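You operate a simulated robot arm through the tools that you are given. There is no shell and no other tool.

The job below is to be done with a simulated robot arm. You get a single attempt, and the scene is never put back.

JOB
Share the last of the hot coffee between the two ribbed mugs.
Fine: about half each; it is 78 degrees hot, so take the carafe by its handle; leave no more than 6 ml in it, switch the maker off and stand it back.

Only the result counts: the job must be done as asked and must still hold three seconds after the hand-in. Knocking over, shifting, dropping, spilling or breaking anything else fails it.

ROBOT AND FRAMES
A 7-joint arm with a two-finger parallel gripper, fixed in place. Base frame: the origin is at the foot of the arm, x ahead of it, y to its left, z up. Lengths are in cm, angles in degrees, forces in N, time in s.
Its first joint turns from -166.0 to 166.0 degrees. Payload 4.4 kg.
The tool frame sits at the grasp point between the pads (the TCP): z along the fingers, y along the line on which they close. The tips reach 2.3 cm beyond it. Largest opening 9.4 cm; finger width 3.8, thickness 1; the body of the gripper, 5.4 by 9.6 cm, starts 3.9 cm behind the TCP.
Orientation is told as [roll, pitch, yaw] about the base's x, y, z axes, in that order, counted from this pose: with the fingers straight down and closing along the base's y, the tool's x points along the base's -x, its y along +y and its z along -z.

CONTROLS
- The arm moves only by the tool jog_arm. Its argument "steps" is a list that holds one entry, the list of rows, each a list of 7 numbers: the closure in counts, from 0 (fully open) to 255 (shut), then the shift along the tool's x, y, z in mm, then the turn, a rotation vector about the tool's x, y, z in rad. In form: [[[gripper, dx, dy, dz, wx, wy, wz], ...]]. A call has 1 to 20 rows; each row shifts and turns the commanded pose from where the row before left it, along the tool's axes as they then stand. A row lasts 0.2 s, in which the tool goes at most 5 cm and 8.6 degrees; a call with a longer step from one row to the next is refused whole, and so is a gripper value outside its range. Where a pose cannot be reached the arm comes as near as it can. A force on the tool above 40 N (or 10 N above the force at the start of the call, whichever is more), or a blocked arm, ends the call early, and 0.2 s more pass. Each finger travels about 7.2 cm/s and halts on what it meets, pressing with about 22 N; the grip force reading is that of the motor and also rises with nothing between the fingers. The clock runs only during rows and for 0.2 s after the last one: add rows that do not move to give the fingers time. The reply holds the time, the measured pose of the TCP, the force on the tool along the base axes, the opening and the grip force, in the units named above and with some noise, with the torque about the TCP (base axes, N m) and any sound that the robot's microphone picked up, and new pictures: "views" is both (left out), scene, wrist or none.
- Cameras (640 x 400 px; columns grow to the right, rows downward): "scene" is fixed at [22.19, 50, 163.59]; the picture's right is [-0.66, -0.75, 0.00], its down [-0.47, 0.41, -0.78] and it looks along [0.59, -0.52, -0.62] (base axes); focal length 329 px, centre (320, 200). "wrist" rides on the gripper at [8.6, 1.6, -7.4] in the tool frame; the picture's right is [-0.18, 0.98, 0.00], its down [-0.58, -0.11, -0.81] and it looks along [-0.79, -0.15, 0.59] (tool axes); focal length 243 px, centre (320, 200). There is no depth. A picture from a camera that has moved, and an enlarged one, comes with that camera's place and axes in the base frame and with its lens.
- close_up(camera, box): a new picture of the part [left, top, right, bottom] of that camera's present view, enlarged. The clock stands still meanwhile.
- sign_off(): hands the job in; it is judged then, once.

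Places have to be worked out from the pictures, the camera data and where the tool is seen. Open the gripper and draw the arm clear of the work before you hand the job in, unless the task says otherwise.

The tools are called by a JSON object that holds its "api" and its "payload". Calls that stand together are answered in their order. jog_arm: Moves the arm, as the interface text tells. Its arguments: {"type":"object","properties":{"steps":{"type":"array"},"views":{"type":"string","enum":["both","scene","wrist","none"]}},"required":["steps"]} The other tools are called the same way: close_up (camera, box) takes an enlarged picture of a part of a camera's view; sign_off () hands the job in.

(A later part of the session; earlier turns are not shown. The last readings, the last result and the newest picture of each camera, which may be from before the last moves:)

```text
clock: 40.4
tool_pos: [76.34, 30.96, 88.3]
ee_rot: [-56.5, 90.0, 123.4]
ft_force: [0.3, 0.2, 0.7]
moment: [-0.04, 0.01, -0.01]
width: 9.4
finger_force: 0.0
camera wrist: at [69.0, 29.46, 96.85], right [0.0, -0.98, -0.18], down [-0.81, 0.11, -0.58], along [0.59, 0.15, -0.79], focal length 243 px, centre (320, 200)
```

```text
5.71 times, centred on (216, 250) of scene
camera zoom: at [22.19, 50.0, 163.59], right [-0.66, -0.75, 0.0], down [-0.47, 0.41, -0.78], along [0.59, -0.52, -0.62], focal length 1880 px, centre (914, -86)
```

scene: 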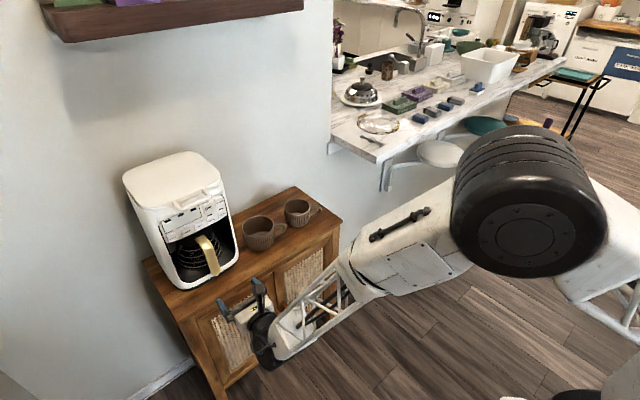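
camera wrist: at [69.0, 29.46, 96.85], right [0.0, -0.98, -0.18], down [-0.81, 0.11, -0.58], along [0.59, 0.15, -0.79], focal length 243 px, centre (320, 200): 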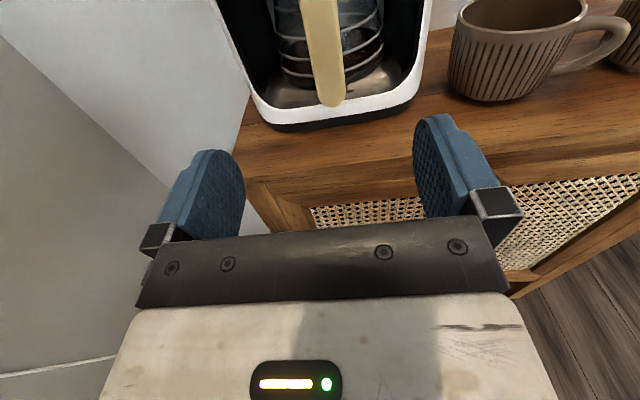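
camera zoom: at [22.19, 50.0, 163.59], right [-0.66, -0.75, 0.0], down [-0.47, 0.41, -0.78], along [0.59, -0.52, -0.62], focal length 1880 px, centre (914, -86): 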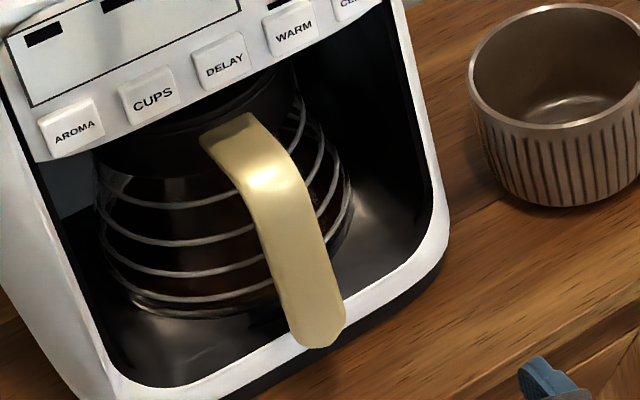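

Coffee is visible low in the carafe. The handle lies on y≈31 midway between the open fingers; I advance 13 cm and check alignment before going fully on.

{"api": "jog_arm", "payload": {"steps": [[[0, 0, 0, 35, 0, 0, 0], [0, 0, 0, 35, 0, 0, 0], [0, 0, 0, 35, 0, 0, 0], [0, 0, 0, 25, 0, 0, 0], [0, 0, 0, 0, 0, 0, 0]]], "views": "both"}}

{"api": "close_up", "payload": {"camera": "wrist", "box": [120, 20, 520, 270]}}

{"api": "close_up", "payload": {"camera": "scene", "box": [160, 215, 272, 285]}}

```text
clock: 41.6
tool_pos: [89.54, 31.1, 88.25]
ee_rot: [13.3, 90.0, -166.7]
ft_force: [0.1, 0.2, -0.1]
moment: [0.01, 0.03, 0.01]
width: 9.41
finger_force: 0.1
camera wrist: at [82.18, 29.42, 96.89], right [0.0, -0.98, -0.18], down [-0.81, 0.11, -0.58], along [0.59, 0.15, -0.79], focal length 243 px, centre (320, 200)
```

scene: 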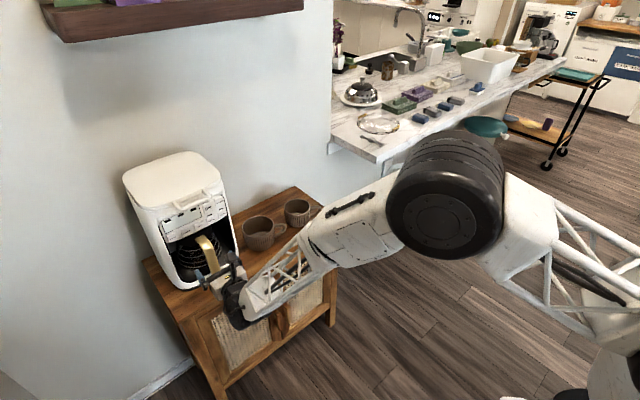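
wrist: 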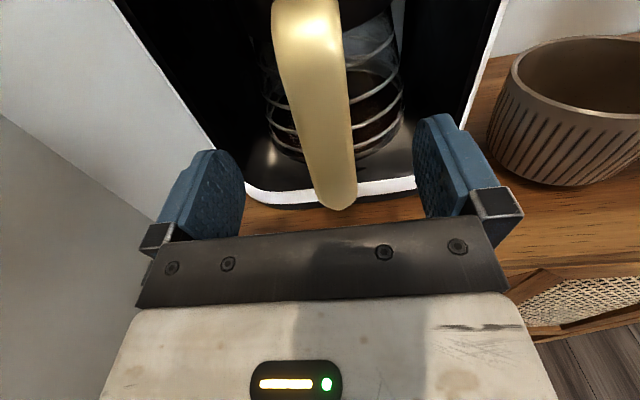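

```text
1.60 times, centred on (320, 145) of wrist
camera zoom: at [82.18, 29.42, 96.89], right [0.0, -0.98, -0.18], down [-0.81, 0.11, -0.58], along [0.59, 0.15, -0.79], focal length 388 px, centre (320, 288)
```

zoom: 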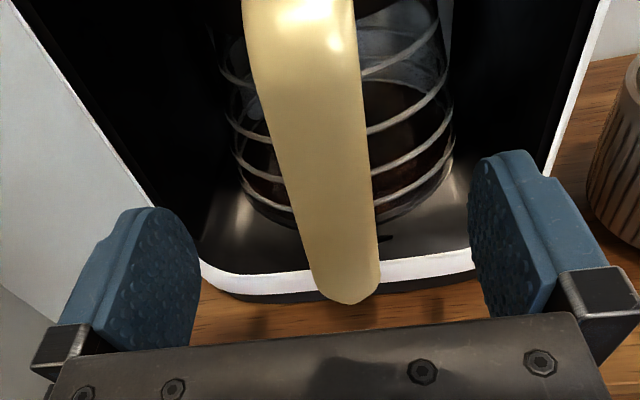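

```text
5.71 times, centred on (216, 250) of scene
camera zoom: at [22.19, 50.0, 163.59], right [-0.66, -0.75, 0.0], down [-0.47, 0.41, -0.78], along [0.59, -0.52, -0.62], focal length 1880 px, centre (914, -86)
```

zoom: 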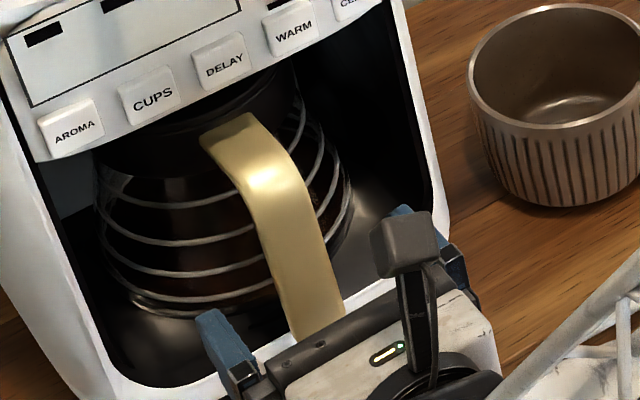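

Alignment is good; handle centre is y≈30.77, so I nudge 2.5 mm right, advance the last 3.8 cm and close part-way first.

{"api": "jog_arm", "payload": {"steps": [[[0, 0, 2.5, 20, 0, 0, 0], [0, 0, 0, 19, 0, 0, 0], [60, 0, 0, 0, 0, 0, 0], [120, 0, 0, 0, 0, 0, 0], [140, 0, 0, 0, 0, 0, 0], [140, 0, 0, 0, 0, 0, 0]]], "views": "both"}}

{"api": "close_up", "payload": {"camera": "wrist", "box": [120, 20, 520, 270]}}

{"api": "close_up", "payload": {"camera": "scene", "box": [160, 215, 272, 285]}}

```text
clock: 43.0
tool_pos: [93.59, 30.78, 88.19]
ee_rot: [8.0, 90.0, -172.1]
ft_force: [0.0, -0.3, 0.5]
moment: [0.02, 0.02, -0.03]
width: 4.27
finger_force: 0.1
camera wrist: at [86.16, 29.21, 96.88], right [0.0, -0.98, -0.18], down [-0.81, 0.11, -0.58], along [0.59, 0.15, -0.79], focal length 243 px, centre (320, 200)
```

scene: 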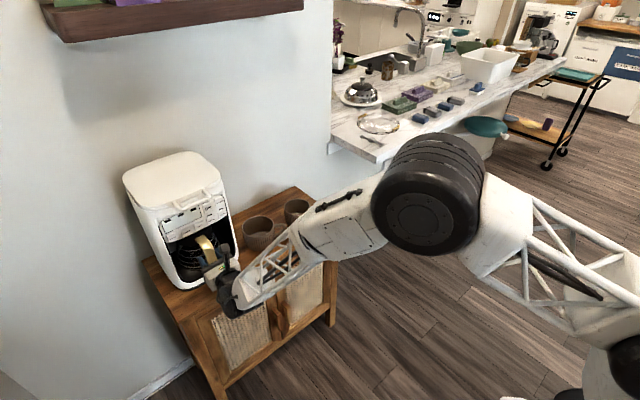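
wrist: 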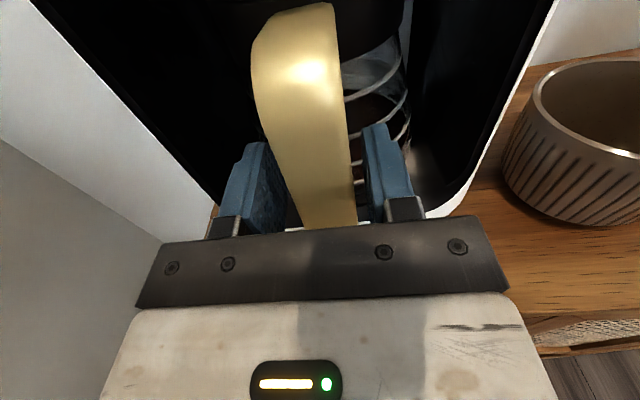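

```text
1.60 times, centred on (320, 145) of wrist
camera zoom: at [86.16, 29.21, 96.88], right [0.0, -0.98, -0.18], down [-0.81, 0.11, -0.58], along [0.59, 0.15, -0.79], focal length 388 px, centre (320, 288)
```

zoom: 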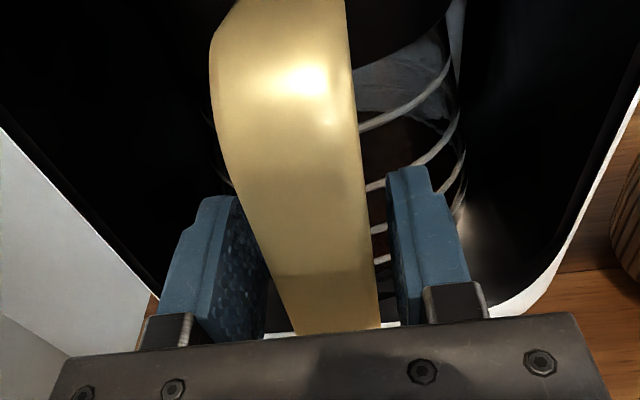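

```text
5.71 times, centred on (216, 250) of scene
camera zoom: at [22.19, 50.0, 163.59], right [-0.66, -0.75, 0.0], down [-0.47, 0.41, -0.78], along [0.59, -0.52, -0.62], focal length 1880 px, centre (914, -86)
```

zoom: 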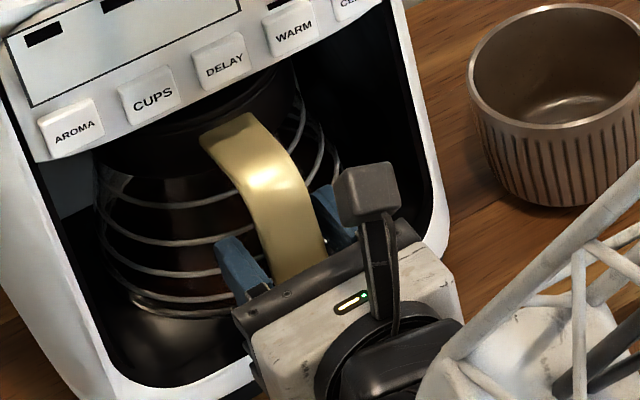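

The handle sits between the pads with small even gaps. I close firmly on it.

{"api": "jog_arm", "payload": {"steps": [[[150, 0, 0, 0, 0, 0, 0], [160, 0, 0, 0, 0, 0, 0], [170, 0, 0, 0, 0, 0, 0], [180, 0, 0, 0, 0, 0, 0], [255, 0, 0, 0, 0, 0, 0], [255, 0, 0, 0, 0, 0, 0], [255, 0, 0, 0, 0, 0, 0]]], "views": "both"}}

{"api": "close_up", "payload": {"camera": "scene", "box": [160, 215, 272, 285]}}

```text
clock: 44.6
tool_pos: [93.61, 30.81, 88.18]
ee_rot: [2.9, 90.0, -177.1]
ft_force: [-0.8, -0.8, 1.6]
moment: [-0.01, -0.06, -0.07]
width: 2.98
finger_force: 21.8
camera wrist: at [86.15, 29.21, 96.88], right [0.0, -0.98, -0.18], down [-0.81, 0.11, -0.58], along [0.59, 0.15, -0.79], focal length 243 px, centre (320, 200)
```

scene: 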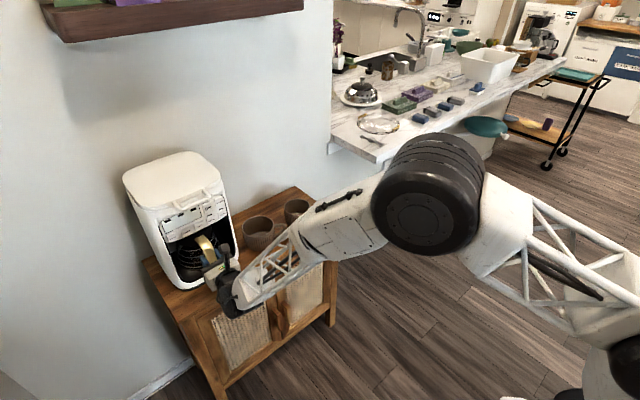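
wrist: 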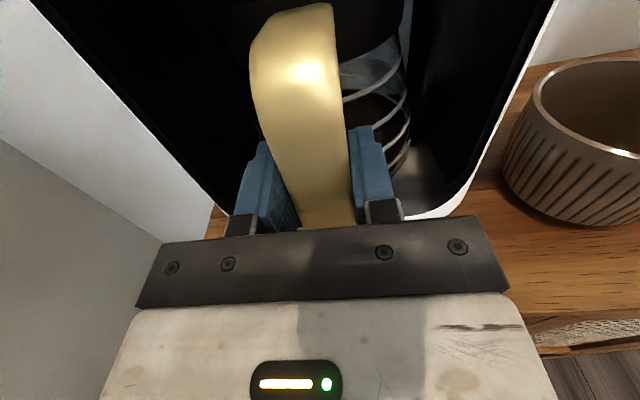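

```text
5.71 times, centred on (216, 250) of scene
camera zoom: at [22.19, 50.0, 163.59], right [-0.66, -0.75, 0.0], down [-0.47, 0.41, -0.78], along [0.59, -0.52, -0.62], focal length 1880 px, centre (914, -86)
```

zoom: 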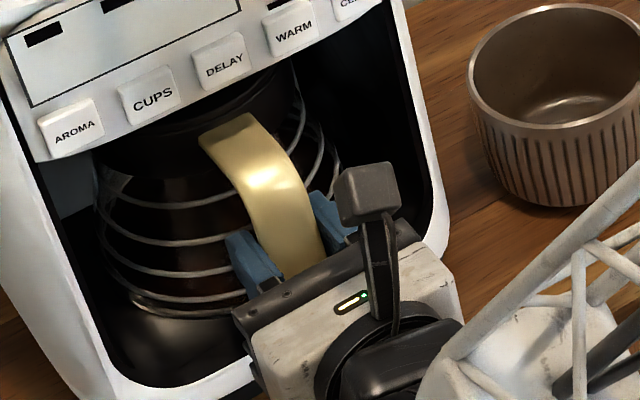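

Gripped at 2.98 cm. I lift 4 mm in small steps and watch weight, torque and tilt.

{"api": "jog_arm", "payload": {"steps": [[[255, 1, 0, 0, 0, 0, 0], [255, 1, 0, 0, 0, 0, 0], [255, 1, 0, 0, 0, 0, 0], [255, 1, 0, 0, 0, 0, 0], [255, 0, 0, 0, 0, 0, 0]]], "views": "wrist"}}

{"api": "close_up", "payload": {"camera": "scene", "box": [160, 215, 272, 285]}}

```text
clock: 45.8
tool_pos: [93.47, 30.6, 88.74]
ee_rot: [12.0, 90.0, -168.1]
ft_force: [0.4, -0.1, -6.1]
moment: [-0.01, 0.63, -0.03]
width: 2.98
finger_force: 21.6
camera wrist: at [86.08, 29.11, 97.24], right [0.0, -0.98, -0.18], down [-0.81, 0.11, -0.58], along [0.59, 0.15, -0.79], focal length 243 px, centre (320, 200)
```

wrist: 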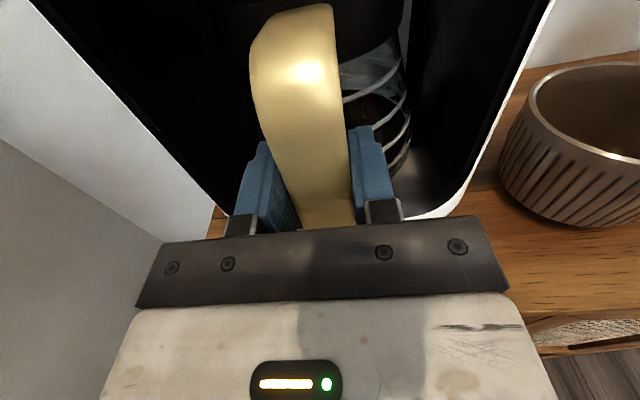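

```text
5.71 times, centred on (216, 250) of scene
camera zoom: at [22.19, 50.0, 163.59], right [-0.66, -0.75, 0.0], down [-0.47, 0.41, -0.78], along [0.59, -0.52, -0.62], focal length 1880 px, centre (914, -86)
```

zoom: 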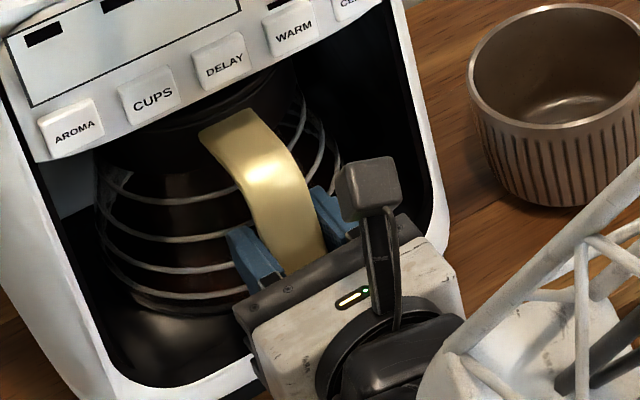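

It carries ~6.1 N with 0.63 N·m and stays level. I lift 3 mm more and draw it slowly outward, checking for any scraping.

{"api": "jog_arm", "payload": {"steps": [[[255, 1, 0, 0, 0, 0, 0], [255, 1, 0, 0, 0, 0, 0], [255, 1, 0, 0, 0, 0, 0], [255, 0, 0, -3, 0, 0, 0], [255, 0, 0, -5, 0, 0, 0], [255, 0, 0, -5, 0, 0, 0], [255, 0, 0, -5, 0, 0, 0], [255, 0, 0, -5, 0, 0, 0], [255, 0, 0, 0, 0, 0, 0]]], "views": "wrist"}}

{"api": "close_up", "payload": {"camera": "scene", "box": [160, 215, 272, 285]}}

```text
clock: 47.8
tool_pos: [91.09, 30.73, 88.9]
ee_rot: [4.8, 89.9, -175.2]
ft_force: [-0.1, -0.1, -5.5]
moment: [0.0, 0.61, -0.02]
width: 2.97
finger_force: 21.7
camera wrist: at [83.8, 29.1, 97.42], right [0.0, -0.98, -0.18], down [-0.81, 0.11, -0.58], along [0.59, 0.15, -0.79], focal length 243 px, centre (320, 200)
```

wrist: 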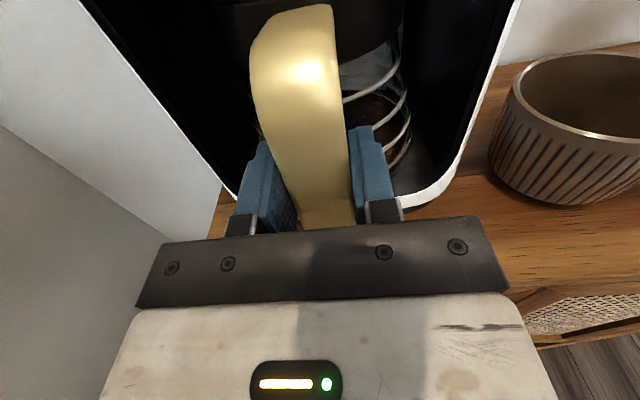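

```text
5.71 times, centred on (216, 250) of scene
camera zoom: at [22.19, 50.0, 163.59], right [-0.66, -0.75, 0.0], down [-0.47, 0.41, -0.78], along [0.59, -0.52, -0.62], focal length 1880 px, centre (914, -86)
```

zoom: 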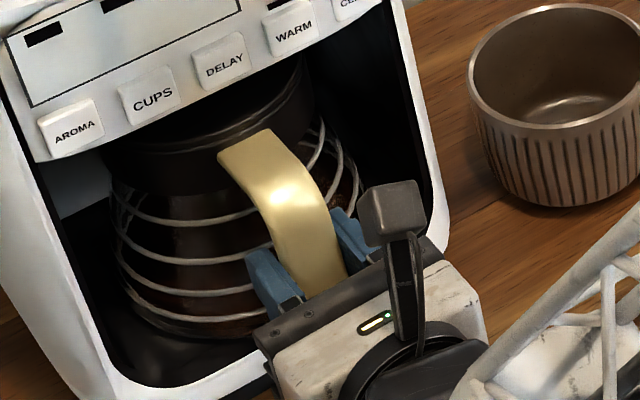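

No scraping (pure weight force). I draw the carafe fully out to x≈72 at a gentle pace.

{"api": "jog_arm", "payload": {"steps": [[[255, 0, 0, -7, 0, 0, 0], [255, 0, 0, -10, 0, 0, 0], [255, 0, 0, -10, 0, 0, 0], [255, 0, 0, -10, 0, 0, 0], [255, 0, 0, -10, 0, 0, 0], [255, 0, 0, -10, 0, 0, 0], [255, 0, 0, -10, 0, 0, 0], [255, 0, 0, -10, 0, 0, 0], [255, 0, 0, -10, 0, 0, 0], [255, 0, 0, -10, 0, 0, 0], [255, 0, 0, -10, 0, 0, 0], [255, 0, 0, -10, 0, 0, 0], [255, 0, 0, -10, 0, 0, 0], [255, 0, 0, -10, 0, 0, 0], [255, 0, 0, -10, 0, 0, 0], [255, 0, 0, -10, 0, 0, 0], [255, 0, 0, -10, 0, 0, 0], [255, 0, 0, -10, 0, 0, 0], [255, 0, 0, -5, 0, 0, 0], [255, 0, 0, 0, 0, 0, 0]]], "views": "both"}}

{"api": "close_up", "payload": {"camera": "wrist", "box": [200, 0, 480, 175]}}

{"api": "close_up", "payload": {"camera": "scene", "box": [170, 220, 298, 300]}}

```text
clock: 52.0
tool_pos: [72.85, 30.74, 88.85]
ee_rot: [11.7, 90.0, -168.3]
ft_force: [-0.1, -0.2, -5.2]
moment: [0.01, 0.64, -0.03]
width: 2.97
finger_force: 22.4
camera wrist: at [65.52, 29.12, 97.53], right [0.0, -0.98, -0.18], down [-0.81, 0.11, -0.58], along [0.59, 0.15, -0.79], focal length 243 px, centre (320, 200)
```

scene: 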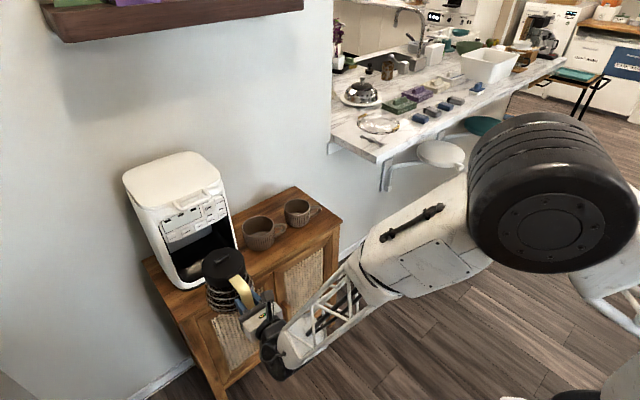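
wrist: 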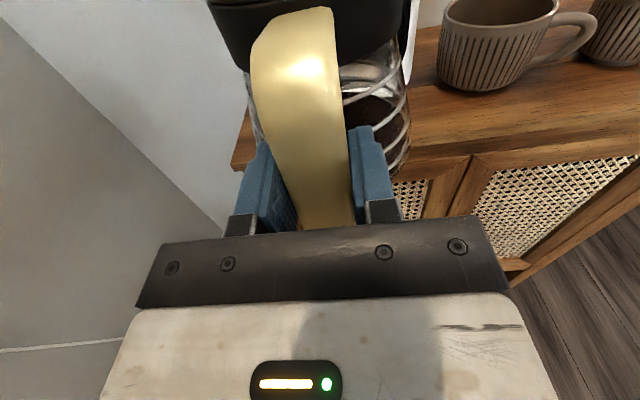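

```text
2.29 times, centred on (340, 88) of wrist
camera zoom: at [65.52, 29.12, 97.53], right [0.0, -0.98, -0.18], down [-0.81, 0.11, -0.58], along [0.59, 0.15, -0.79], focal length 555 px, centre (274, 457)
```

zoom: 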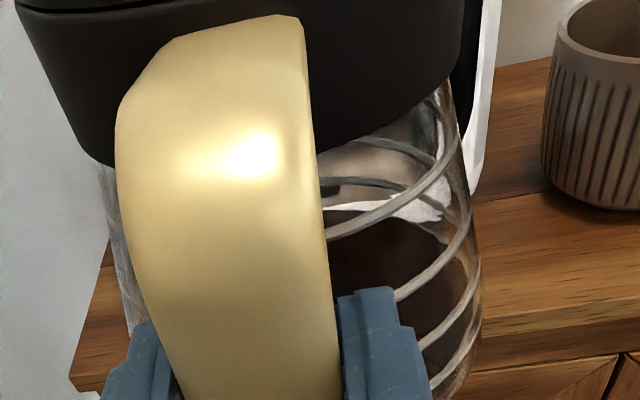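

```text
5.00 times, centred on (234, 260) of scene
camera zoom: at [22.19, 50.0, 163.59], right [-0.66, -0.75, 0.0], down [-0.47, 0.41, -0.78], along [0.59, -0.52, -0.62], focal length 1645 px, centre (750, -100)
```

zoom: 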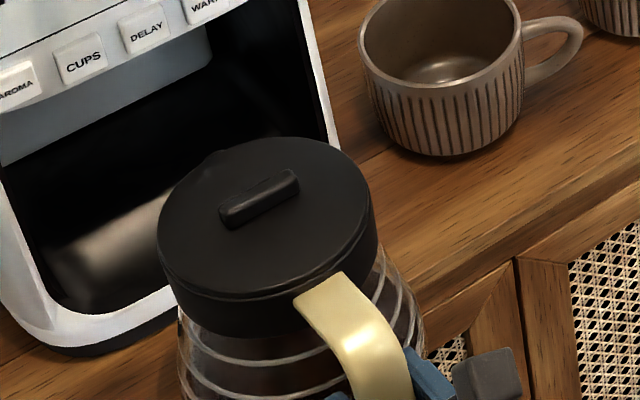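

The carafe is out and steady, spout opposite the handle (about 17 cm ahead of the TCP, 6 cm above it). I raise it and carry it across toward mug A, turning the heading 8° toward −y to spare the last joint.

{"api": "jog_arm", "payload": {"steps": [[[255, 5, 2, 0, 0, 0, 0], [255, 10, 5, 0, 0, 0, 0], [255, 12, 10, 0, -0.008, 0, 0], [255, 12, 11, 0, -0.008, 0, 0], [255, 12, 11, 0, -0.008, 0, 0], [255, 12, 11, 0, -0.008, 0, 0], [255, 12, 11, 0, -0.008, 0, 0], [255, 12, 11, 0, -0.008, 0, 0], [255, 12, 11, 0, -0.008, 0, 0], [255, 12, 11, 0, -0.008, 0, 0], [255, 12, 11, 0, -0.008, 0, 0], [255, 12, 11, 0, -0.008, 0, 0], [255, 12, 11, 0, -0.008, 0, 0], [255, 12, 11, 0, -0.008, 0, 0], [255, 12, 11, 0, -0.008, 0, 0], [255, 12, 11, 0, -0.008, 0, 0], [255, 12, 11, 0, -0.008, 0, 0], [255, 12, 11, 0, -0.008, 0, 0], [255, 6, 6, 0, -0.008, 0, 0], [255, 0, 0, 0, 0, 0, 0]]], "views": "both"}}

{"api": "close_up", "payload": {"camera": "scene", "box": [150, 170, 390, 320]}}

{"api": "close_up", "payload": {"camera": "wrist", "box": [380, 0, 640, 160]}}

```text
clock: 56.2
tool_pos: [71.83, 11.93, 110.14]
ee_rot: [-1.7, 90.0, 170.3]
ft_force: [0.0, -0.5, -6.3]
moment: [0.09, 0.6, 0.03]
width: 3.0
finger_force: 22.1
camera wrist: at [64.32, 11.35, 118.8], right [-0.14, -0.97, -0.18], down [-0.78, 0.22, -0.58], along [0.61, 0.07, -0.79], focal length 243 px, centre (320, 200)
```

scene: 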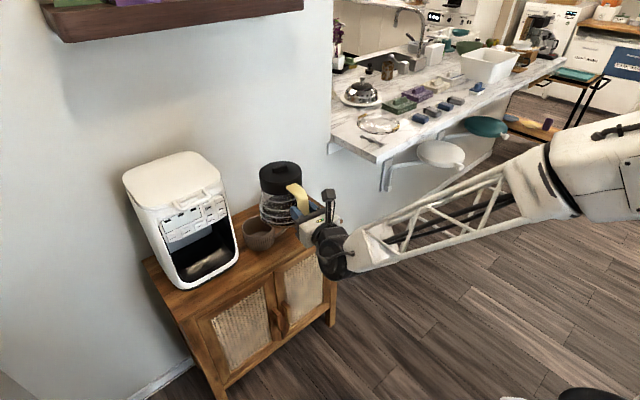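
wrist: 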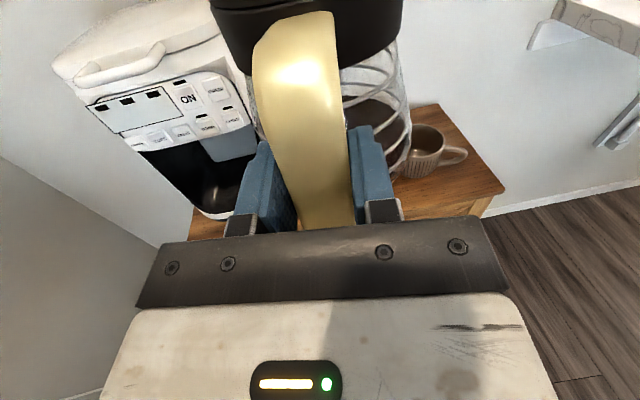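

```text
2.67 times, centred on (270, 245) of scene
camera zoom: at [22.19, 50.0, 163.59], right [-0.66, -0.75, 0.0], down [-0.47, 0.41, -0.78], along [0.59, -0.52, -0.62], focal length 878 px, centre (453, 80)
```

zoom: 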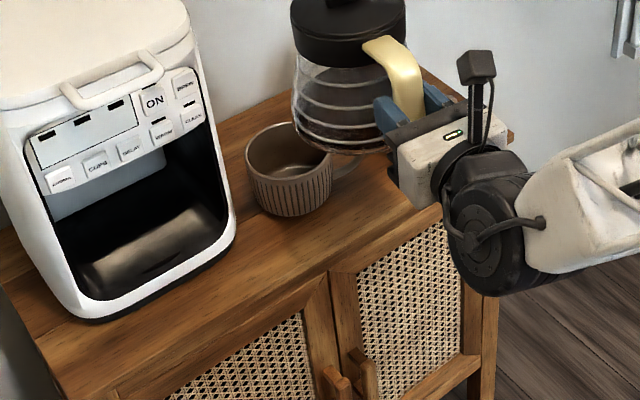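

```text
2.46 times, centred on (510, 80) of wrist
camera zoom: at [64.32, 11.35, 118.8], right [-0.14, -0.97, -0.18], down [-0.78, 0.22, -0.58], along [0.61, 0.07, -0.79], focal length 597 px, centre (-148, 495)
```

zoom: 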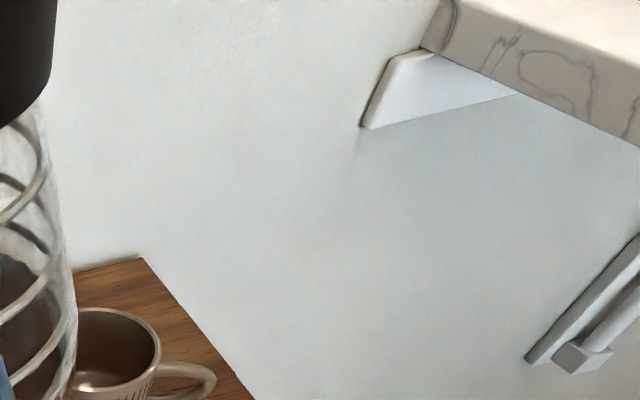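

The carafe is up and level. Before pouring I look closely at the coffee level in the glass.

{"api": "close_up", "payload": {"camera": "scene", "box": [245, 155, 325, 235]}}

{"api": "close_up", "payload": {"camera": "wrist", "box": [330, 20, 490, 200]}}

```text
5.00 times, centred on (285, 195) of scene
camera zoom: at [22.19, 50.0, 163.59], right [-0.66, -0.75, 0.0], down [-0.47, 0.41, -0.78], along [0.59, -0.52, -0.62], focal length 1645 px, centre (495, 225)
```

zoom: 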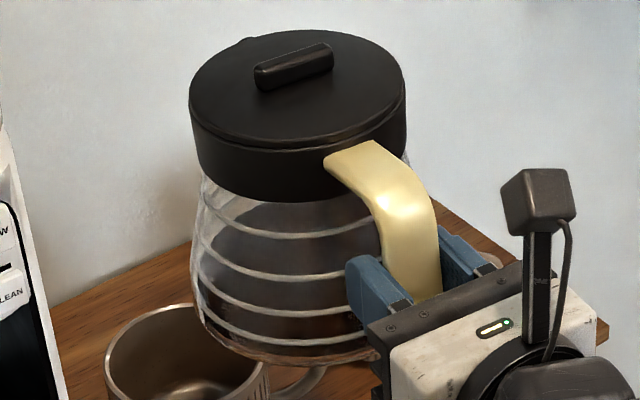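

```text
2.22 times, centred on (410, 110) of wrist
camera zoom: at [64.32, 11.35, 118.8], right [-0.14, -0.97, -0.18], down [-0.78, 0.22, -0.58], along [0.61, 0.07, -0.79], focal length 539 px, centre (120, 400)
```

zoom: 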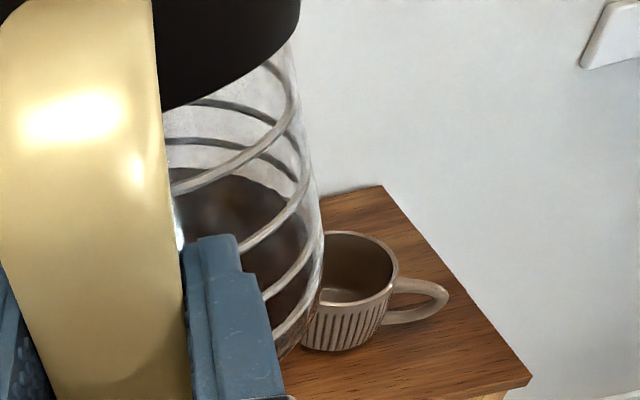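

Depth of coffee is about 2.9 cm, roughly 320–350 ml, so I plan partial pours and balance them. I first tilt the carafe 45° here, away from the mugs' plane of contact, to check the tilt geometry before any flow.

{"api": "jog_arm", "payload": {"steps": [[[255, 0, 0, 0, 0, -0.03, 0], [255, 0, 0, 0, 0, -0.055, 0], [255, 0, 0, 0, 0, -0.055, 0], [255, 0, 0, 0, 0, -0.055, 0], [255, 0, 0, 0, 0, -0.055, 0], [255, 0, 0, 0, 0, -0.055, 0], [255, 0, 0, 0, 0, -0.055, 0], [255, 0, 0, 0, 0, -0.055, 0], [255, 0, 0, 0, 0, -0.055, 0], [255, 0, 0, 0, 0, -0.055, 0], [255, 0, 0, 0, 0, -0.055, 0], [255, 0, 0, 0, 0, -0.03, 0], [255, 0, 0, 0, 0, 0, 0]]], "views": "both"}}

{"api": "close_up", "payload": {"camera": "scene", "box": [230, 155, 326, 235]}}

```text
clock: 59.0
tool_pos: [71.82, 11.9, 110.31]
ee_rot: [0.1, 55.0, 172.0]
ft_force: [0.5, -0.1, -5.4]
moment: [0.1, 0.39, 0.0]
width: 2.98
finger_force: 21.7
camera wrist: at [70.59, 10.53, 121.52], right [-0.24, -0.96, -0.15], down [-0.97, 0.24, -0.01], along [0.05, 0.14, -0.99], focal length 243 px, centre (320, 200)
```

scene: 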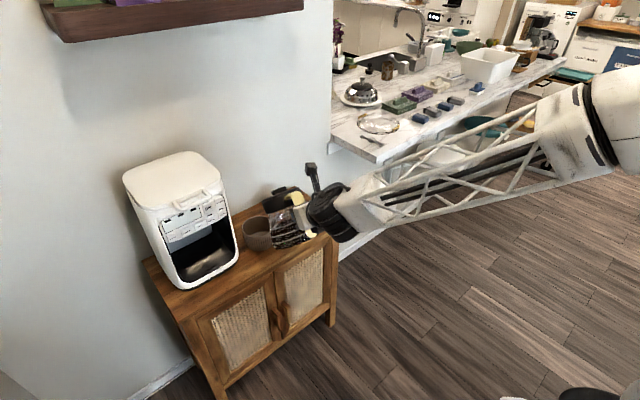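
wrist: 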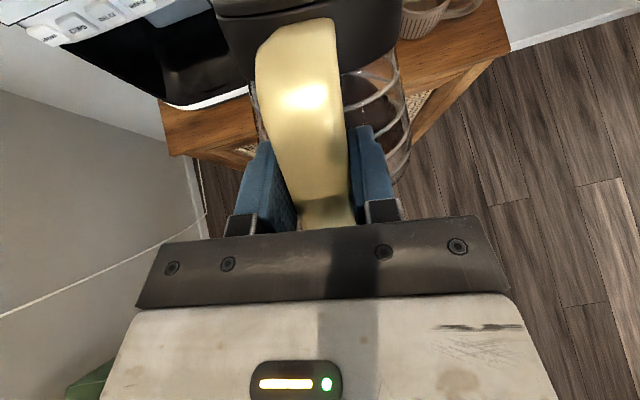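

```text
5.00 times, centred on (278, 195) of scene
camera zoom: at [22.19, 50.0, 163.59], right [-0.66, -0.75, 0.0], down [-0.47, 0.41, -0.78], along [0.59, -0.52, -0.62], focal length 1645 px, centre (530, 225)
```

zoom: 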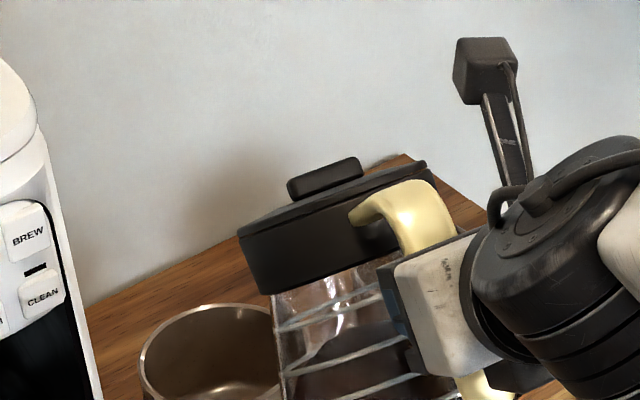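

Lid holds and the tilt is as commanded (35°). Refit puts the spout ~18 cm ahead and 5.3 cm above the TCP, mug A rim centre ≈(101, 9.8, 83.7). I tilt to 45° and glide down so the spout comes over mug A about 5 cm above its rim, still short of flowing.

{"api": "jog_arm", "payload": {"steps": [[[255, 0, -3, 8, 0, -0.044, 0], [255, 0, -3, 10, 0, -0.044, 0], [255, 0, -3, 12, 0, -0.044, 0], [255, 0, -3, 12, 0, -0.043, 0], [255, 0, -3, 12, 0, 0, 0], [255, 0, -3.7, 12, 0, 0, 0], [255, 0, 0, 12, 0, 0, 0], [255, 0, 0, 12, 0, 0, 0], [255, 0, 0, 12, 0, 0, 0], [255, 0, 0, 12, 0, 0, 0], [255, 0, 0, 12, 0, 0, 0], [255, 0, 0, 10, 0, 0, 0], [255, 0, 0, 6, 0, 0, 0], [255, 0, 0, 0, 0, 0, 0]]], "views": "both"}}

{"api": "close_up", "payload": {"camera": "scene", "box": [210, 165, 338, 265]}}

```text
clock: 62.0
tool_pos: [82.48, 12.47, 100.57]
ee_rot: [-0.1, 45.2, 172.1]
ft_force: [0.8, 0.2, -5.4]
moment: [0.01, 0.32, 0.03]
width: 2.95
finger_force: 22.0
camera wrist: at [83.08, 10.83, 111.91], right [-0.26, -0.96, -0.13], down [-0.96, 0.24, 0.16], along [-0.12, 0.17, -0.98], focal length 243 px, centre (320, 200)
```

scene: 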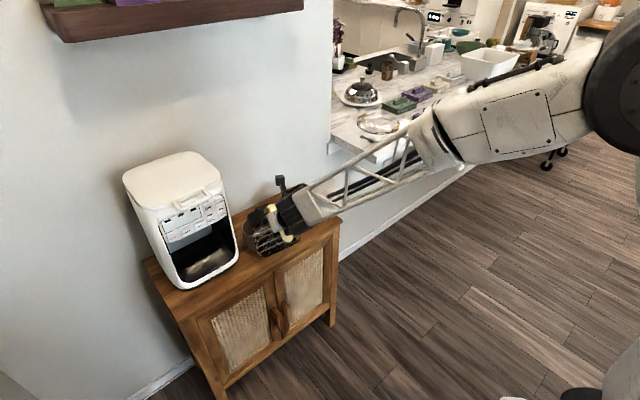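
wrist: 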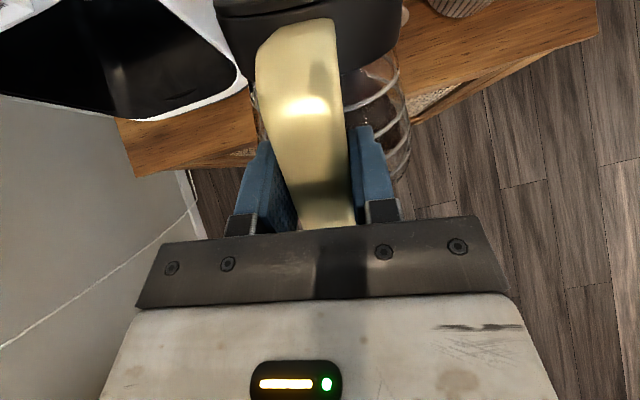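

```text
4.00 times, centred on (274, 215) of scene
camera zoom: at [22.19, 50.0, 163.59], right [-0.66, -0.75, 0.0], down [-0.47, 0.41, -0.78], along [0.59, -0.52, -0.62], focal length 1316 px, centre (504, 140)
```

zoom: 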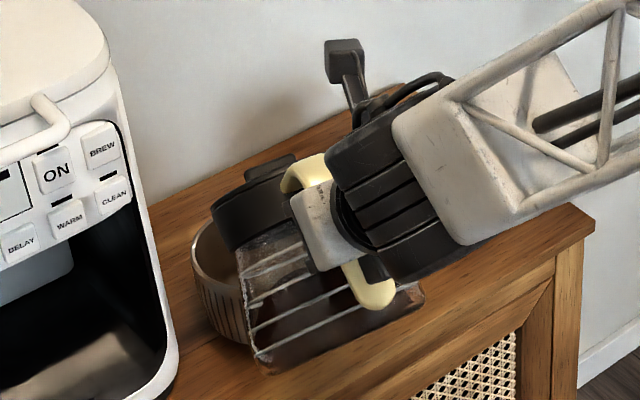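

The spout is predicted near (98.8, 10.2, 91.6). Now I tilt to 60° pivoting about the spout while bringing it over the mug centre and down to z≈88; flow should start only around 63°.

{"api": "jog_arm", "payload": {"steps": [[[255, 3.84, 0, 2.7, 0, -0.0291, 0], [255, 3.84, 0, 2.7, 0, -0.0291, 0], [255, 3.84, 0, 2.7, 0, -0.0291, 0], [255, 3.84, 0, 2.7, 0, -0.0291, 0], [255, 3.84, 0, 2.7, 0, -0.0291, 0], [255, 3.84, 0, 2.7, 0, -0.0291, 0], [255, 3.84, 0, 2.7, 0, -0.0291, 0], [255, 3.84, 0, 2.7, 0, -0.0291, 0], [255, 3.84, 0, 2.7, 0, -0.0291, 0], [255, 0, 0, 0, 0, 0, 0]]], "views": "both"}}

{"api": "close_up", "payload": {"camera": "scene", "box": [210, 180, 306, 260]}}

```text
clock: 64.2
tool_pos: [86.46, 11.8, 100.64]
ee_rot: [0.0, 30.0, 172.1]
ft_force: [0.5, -0.7, -6.1]
moment: [0.05, 0.19, -0.01]
width: 2.94
finger_force: 21.8
camera wrist: at [90.07, 9.74, 111.49], right [-0.29, -0.95, -0.09], down [-0.88, 0.23, 0.41], along [-0.37, 0.2, -0.91], focal length 243 px, centre (320, 200)
```

scene: 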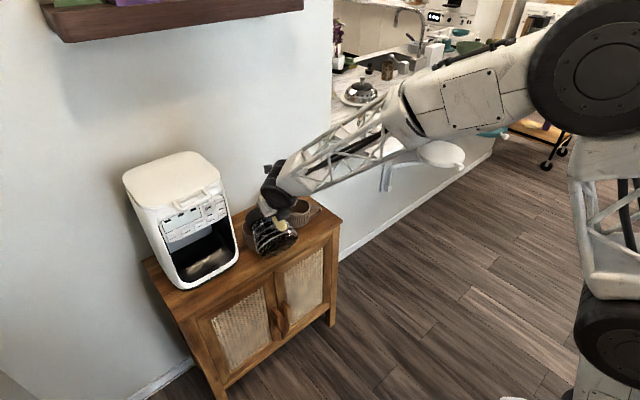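
wrist: 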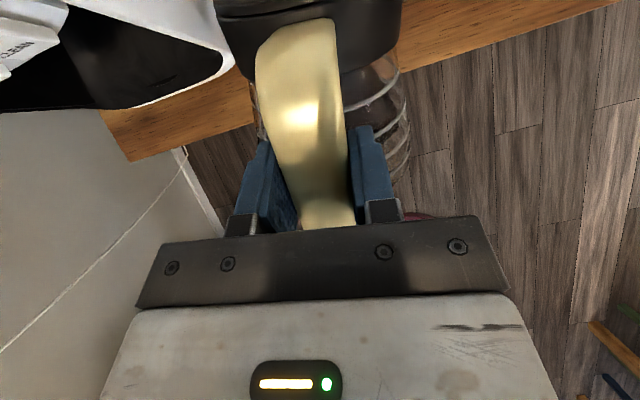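

```text
5.00 times, centred on (258, 220) of scene
camera zoom: at [22.19, 50.0, 163.59], right [-0.66, -0.75, 0.0], down [-0.47, 0.41, -0.78], along [0.59, -0.52, -0.62], focal length 1645 px, centre (630, 100)
```

zoom: 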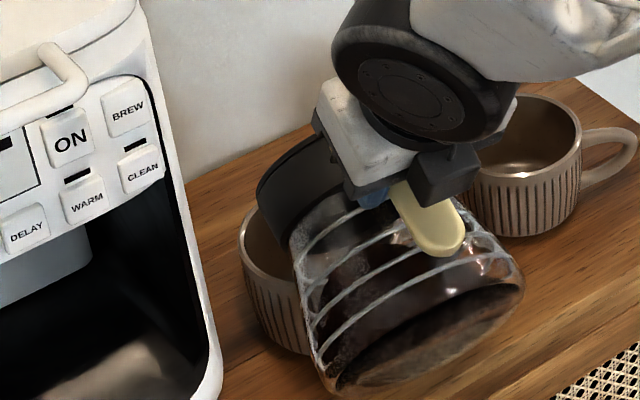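

The lid is over the mug and coffee has moved up to the shoulder. I tilt on in small steps pivoting about the spout, watching the weight torque and picture for the start of flow.

{"api": "jog_arm", "payload": {"steps": [[[255, 4.7, 0, -1.4, 0, -0.026, 0], [255, 4.7, 0, -1.4, 0, -0.026, 0], [255, 4.7, 0, -1.4, 0, -0.026, 0], [255, 0, 0, 0, 0, 0, 0], [255, 0, 0, 0, 0, 0, 0]]], "views": "wrist"}}

{"api": "close_up", "payload": {"camera": "scene", "box": [210, 180, 306, 260]}}

```text
clock: 65.4
tool_pos: [87.37, 11.69, 101.74]
ee_rot: [0.0, 25.4, 172.1]
ft_force: [0.9, 0.5, -6.4]
moment: [0.02, 0.12, 0.0]
width: 3.0
finger_force: 22.4
camera wrist: at [91.86, 9.47, 112.19], right [-0.3, -0.95, -0.08], down [-0.85, 0.23, 0.48], along [-0.44, 0.21, -0.88], focal length 243 px, centre (320, 200)
```

wrist: 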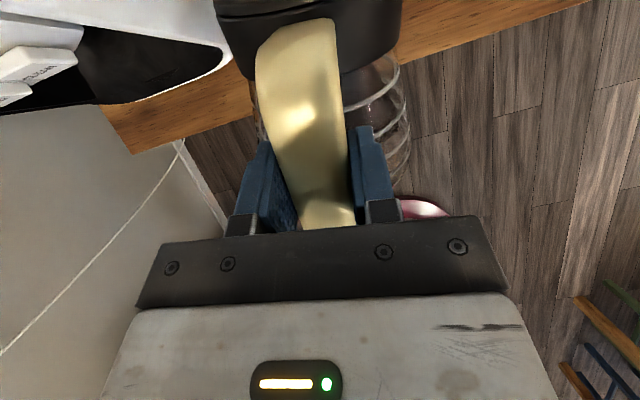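

```text
5.00 times, centred on (258, 220) of scene
camera zoom: at [22.19, 50.0, 163.59], right [-0.66, -0.75, 0.0], down [-0.47, 0.41, -0.78], along [0.59, -0.52, -0.62], focal length 1645 px, centre (630, 100)
```

zoom: 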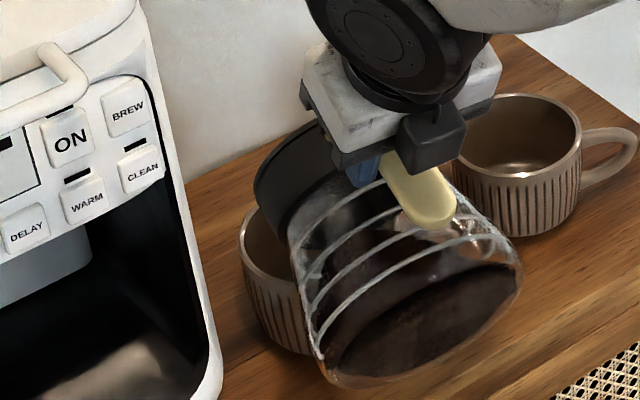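

No flow evident yet. Next 4.5°.

{"api": "jog_arm", "payload": {"steps": [[[255, 4.7, 0, -1.4, 0, -0.026, 0], [255, 4.7, 0, -1.4, 0, -0.026, 0], [255, 4.7, 0, -1.4, 0, -0.026, 0], [255, 0, 0, 0, 0, 0, 0], [255, 0, 0, 0, 0, 0, 0]]], "views": "none"}}

{"api": "close_up", "payload": {"camera": "scene", "box": [210, 180, 306, 260]}}

```text
clock: 66.6
tool_pos: [88.49, 11.49, 102.68]
ee_rot: [-0.1, 21.0, 172.1]
ft_force: [-0.4, 0.2, -4.7]
moment: [-0.03, 0.06, 0.02]
width: 2.97
finger_force: 22.1
```

```text
5.00 times, centred on (258, 220) of scene
camera zoom: at [22.19, 50.0, 163.59], right [-0.66, -0.75, 0.0], down [-0.47, 0.41, -0.78], along [0.59, -0.52, -0.62], focal length 1645 px, centre (630, 100)
```

zoom: 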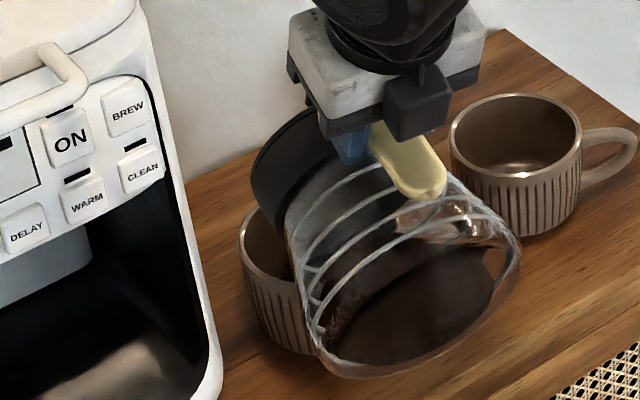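

Still no visible change in the mug. Another 3°, then hold to read the weight.

{"api": "jog_arm", "payload": {"steps": [[[255, 4.7, 0, -1.4, 0, -0.026, 0], [255, 4.7, 0, -1.4, 0, -0.026, 0], [255, 0, 0, 0, 0, 0, 0], [255, 0, 0, 0, 0, 0, 0], [255, 0, 0, 0, 0, 0, 0]]], "views": "none"}}

{"api": "close_up", "payload": {"camera": "scene", "box": [210, 180, 306, 260]}}

```text
clock: 67.8
tool_pos: [89.35, 11.32, 103.33]
ee_rot: [0.0, 18.1, 172.1]
ft_force: [0.4, -0.2, -5.2]
moment: [0.0, 0.07, 0.01]
width: 2.96
finger_force: 21.5
```

```text
5.00 times, centred on (258, 220) of scene
camera zoom: at [22.19, 50.0, 163.59], right [-0.66, -0.75, 0.0], down [-0.47, 0.41, -0.78], along [0.59, -0.52, -0.62], focal length 1645 px, centre (630, 100)
```

zoom: 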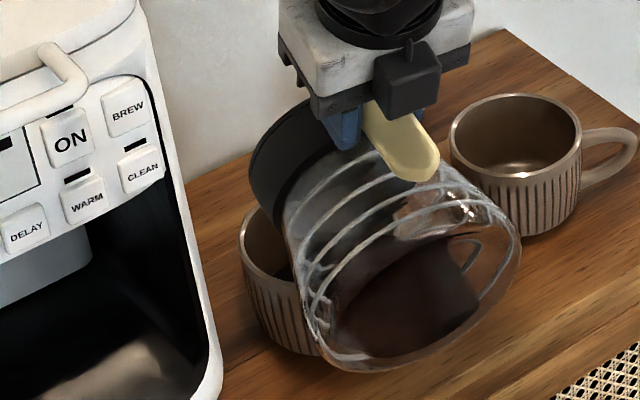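

Something darker appears inside mug A; I zoom in there.

{"api": "close_up", "payload": {"camera": "scene", "box": [236, 210, 276, 255]}}

{"api": "jog_arm", "payload": {"steps": [[[255, 0, 0, 0, 0, 0, 0], [255, 0, 0, 0, 0, 0, 0]]], "views": "wrist"}}

```text
8.89 times, centred on (256, 232) of scene
camera zoom: at [22.19, 50.0, 163.59], right [-0.66, -0.75, 0.0], down [-0.47, 0.41, -0.78], along [0.59, -0.52, -0.62], focal length 2925 px, centre (889, -89)
```

zoom: 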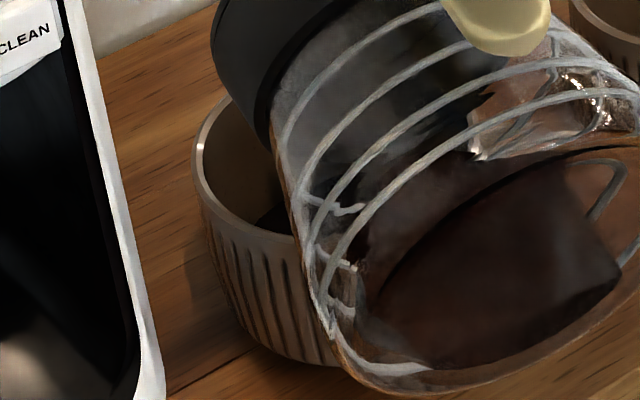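

```text
clock: 68.4
tool_pos: [89.36, 11.5, 103.26]
ee_rot: [-0.1, 18.1, 172.1]
ft_force: [-0.3, -0.4, -4.9]
moment: [0.02, 0.06, -0.01]
width: 2.96
finger_force: 22.1
camera wrist: at [95.06, 8.97, 113.04], right [-0.31, -0.95, -0.06], down [-0.78, 0.22, 0.59], along [-0.54, 0.23, -0.81], focal length 243 px, centre (320, 200)
```

wrist: 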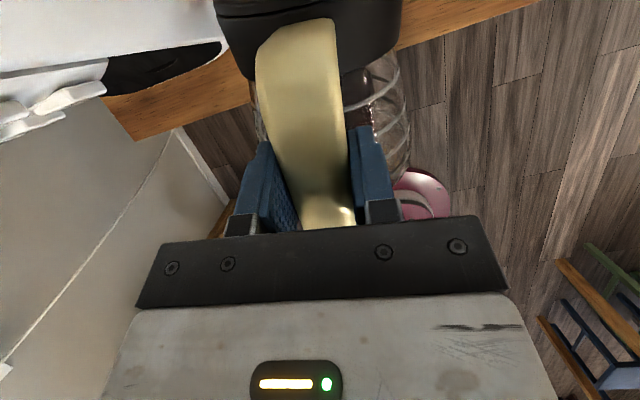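

A dark pool has formed in mug A, and the weight dropped to about 4.9 N (~90 ml out). I tilt back pivoting about the spout, then withdraw to see the level.

{"api": "jog_arm", "payload": {"steps": [[[255, -6.3, 0, 1.9, 0, 0.035, 0], [255, -8.64, 0, 2.54, 0, 0.048, 0], [255, -8.64, 0, 2.54, 0, 0.048, 0], [255, -8.64, 0, 2.54, 0, 0.048, 0], [255, -8.64, 0, 2.54, 0, 0.048, 0], [255, -8.64, 0, 2.54, 0, 0.048, 0], [255, -8.64, 0, 2.54, 0, 0.048, 0], [255, -8.64, 0, 2.54, 0, 0.048, 0], [255, 0, 0, -8, 0, 0.048, 0], [255, 0, 0, -12, 0, 0.03, 0], [255, 0, 0, -15, 0, 0, 0], [255, 0, 0, -20, 0, 0, 0], [255, 0, 0, -20, 0, 0, 0], [255, 0, 0, -20, 0, 0, 0], [255, 0, 0, -20, 0, 0, 0], [255, 0, 0, -20, 0, 0, 0], [255, 0, 0, -15, 0, 0, 0], [255, 0, 0, -8, 0, 0, 0], [255, 0, 0, 0, 0, 0, 0]]], "views": "both"}}

{"api": "close_up", "payload": {"camera": "scene", "box": [230, 185, 350, 260]}}

```text
clock: 72.4
tool_pos: [73.52, 13.62, 110.1]
ee_rot: [0.0, 43.8, 172.1]
ft_force: [-0.4, -0.2, -5.0]
moment: [0.02, 0.31, -0.02]
width: 2.98
finger_force: 21.7
camera wrist: at [74.56, 11.86, 121.37], right [-0.27, -0.96, -0.13], down [-0.95, 0.24, 0.18], along [-0.14, 0.17, -0.98], focal length 243 px, centre (320, 200)
```

scene: 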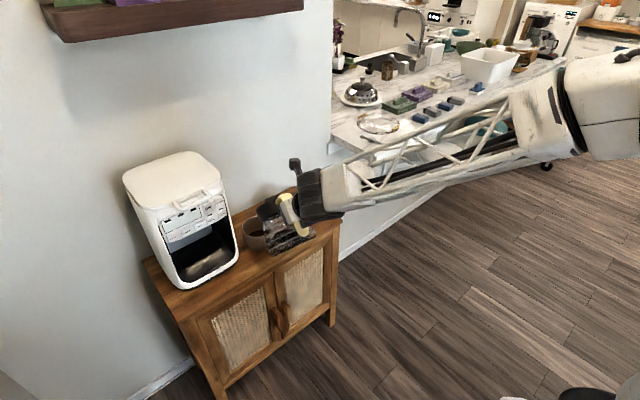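
wrist: 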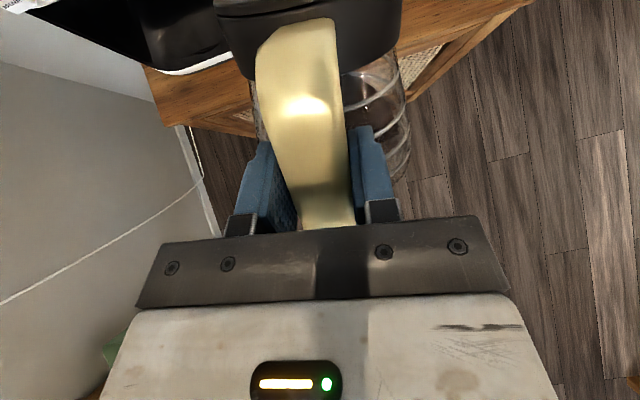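

```text
5.33 times, centred on (290, 222) of scene
camera zoom: at [22.19, 50.0, 163.59], right [-0.66, -0.75, 0.0], down [-0.47, 0.41, -0.78], along [0.59, -0.52, -0.62], focal length 1755 px, centre (480, 80)
```

zoom: 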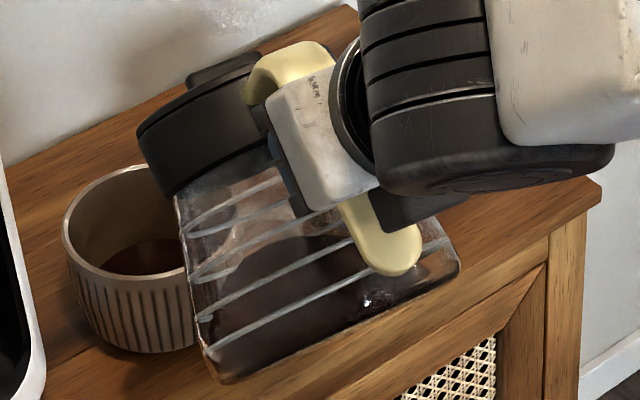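

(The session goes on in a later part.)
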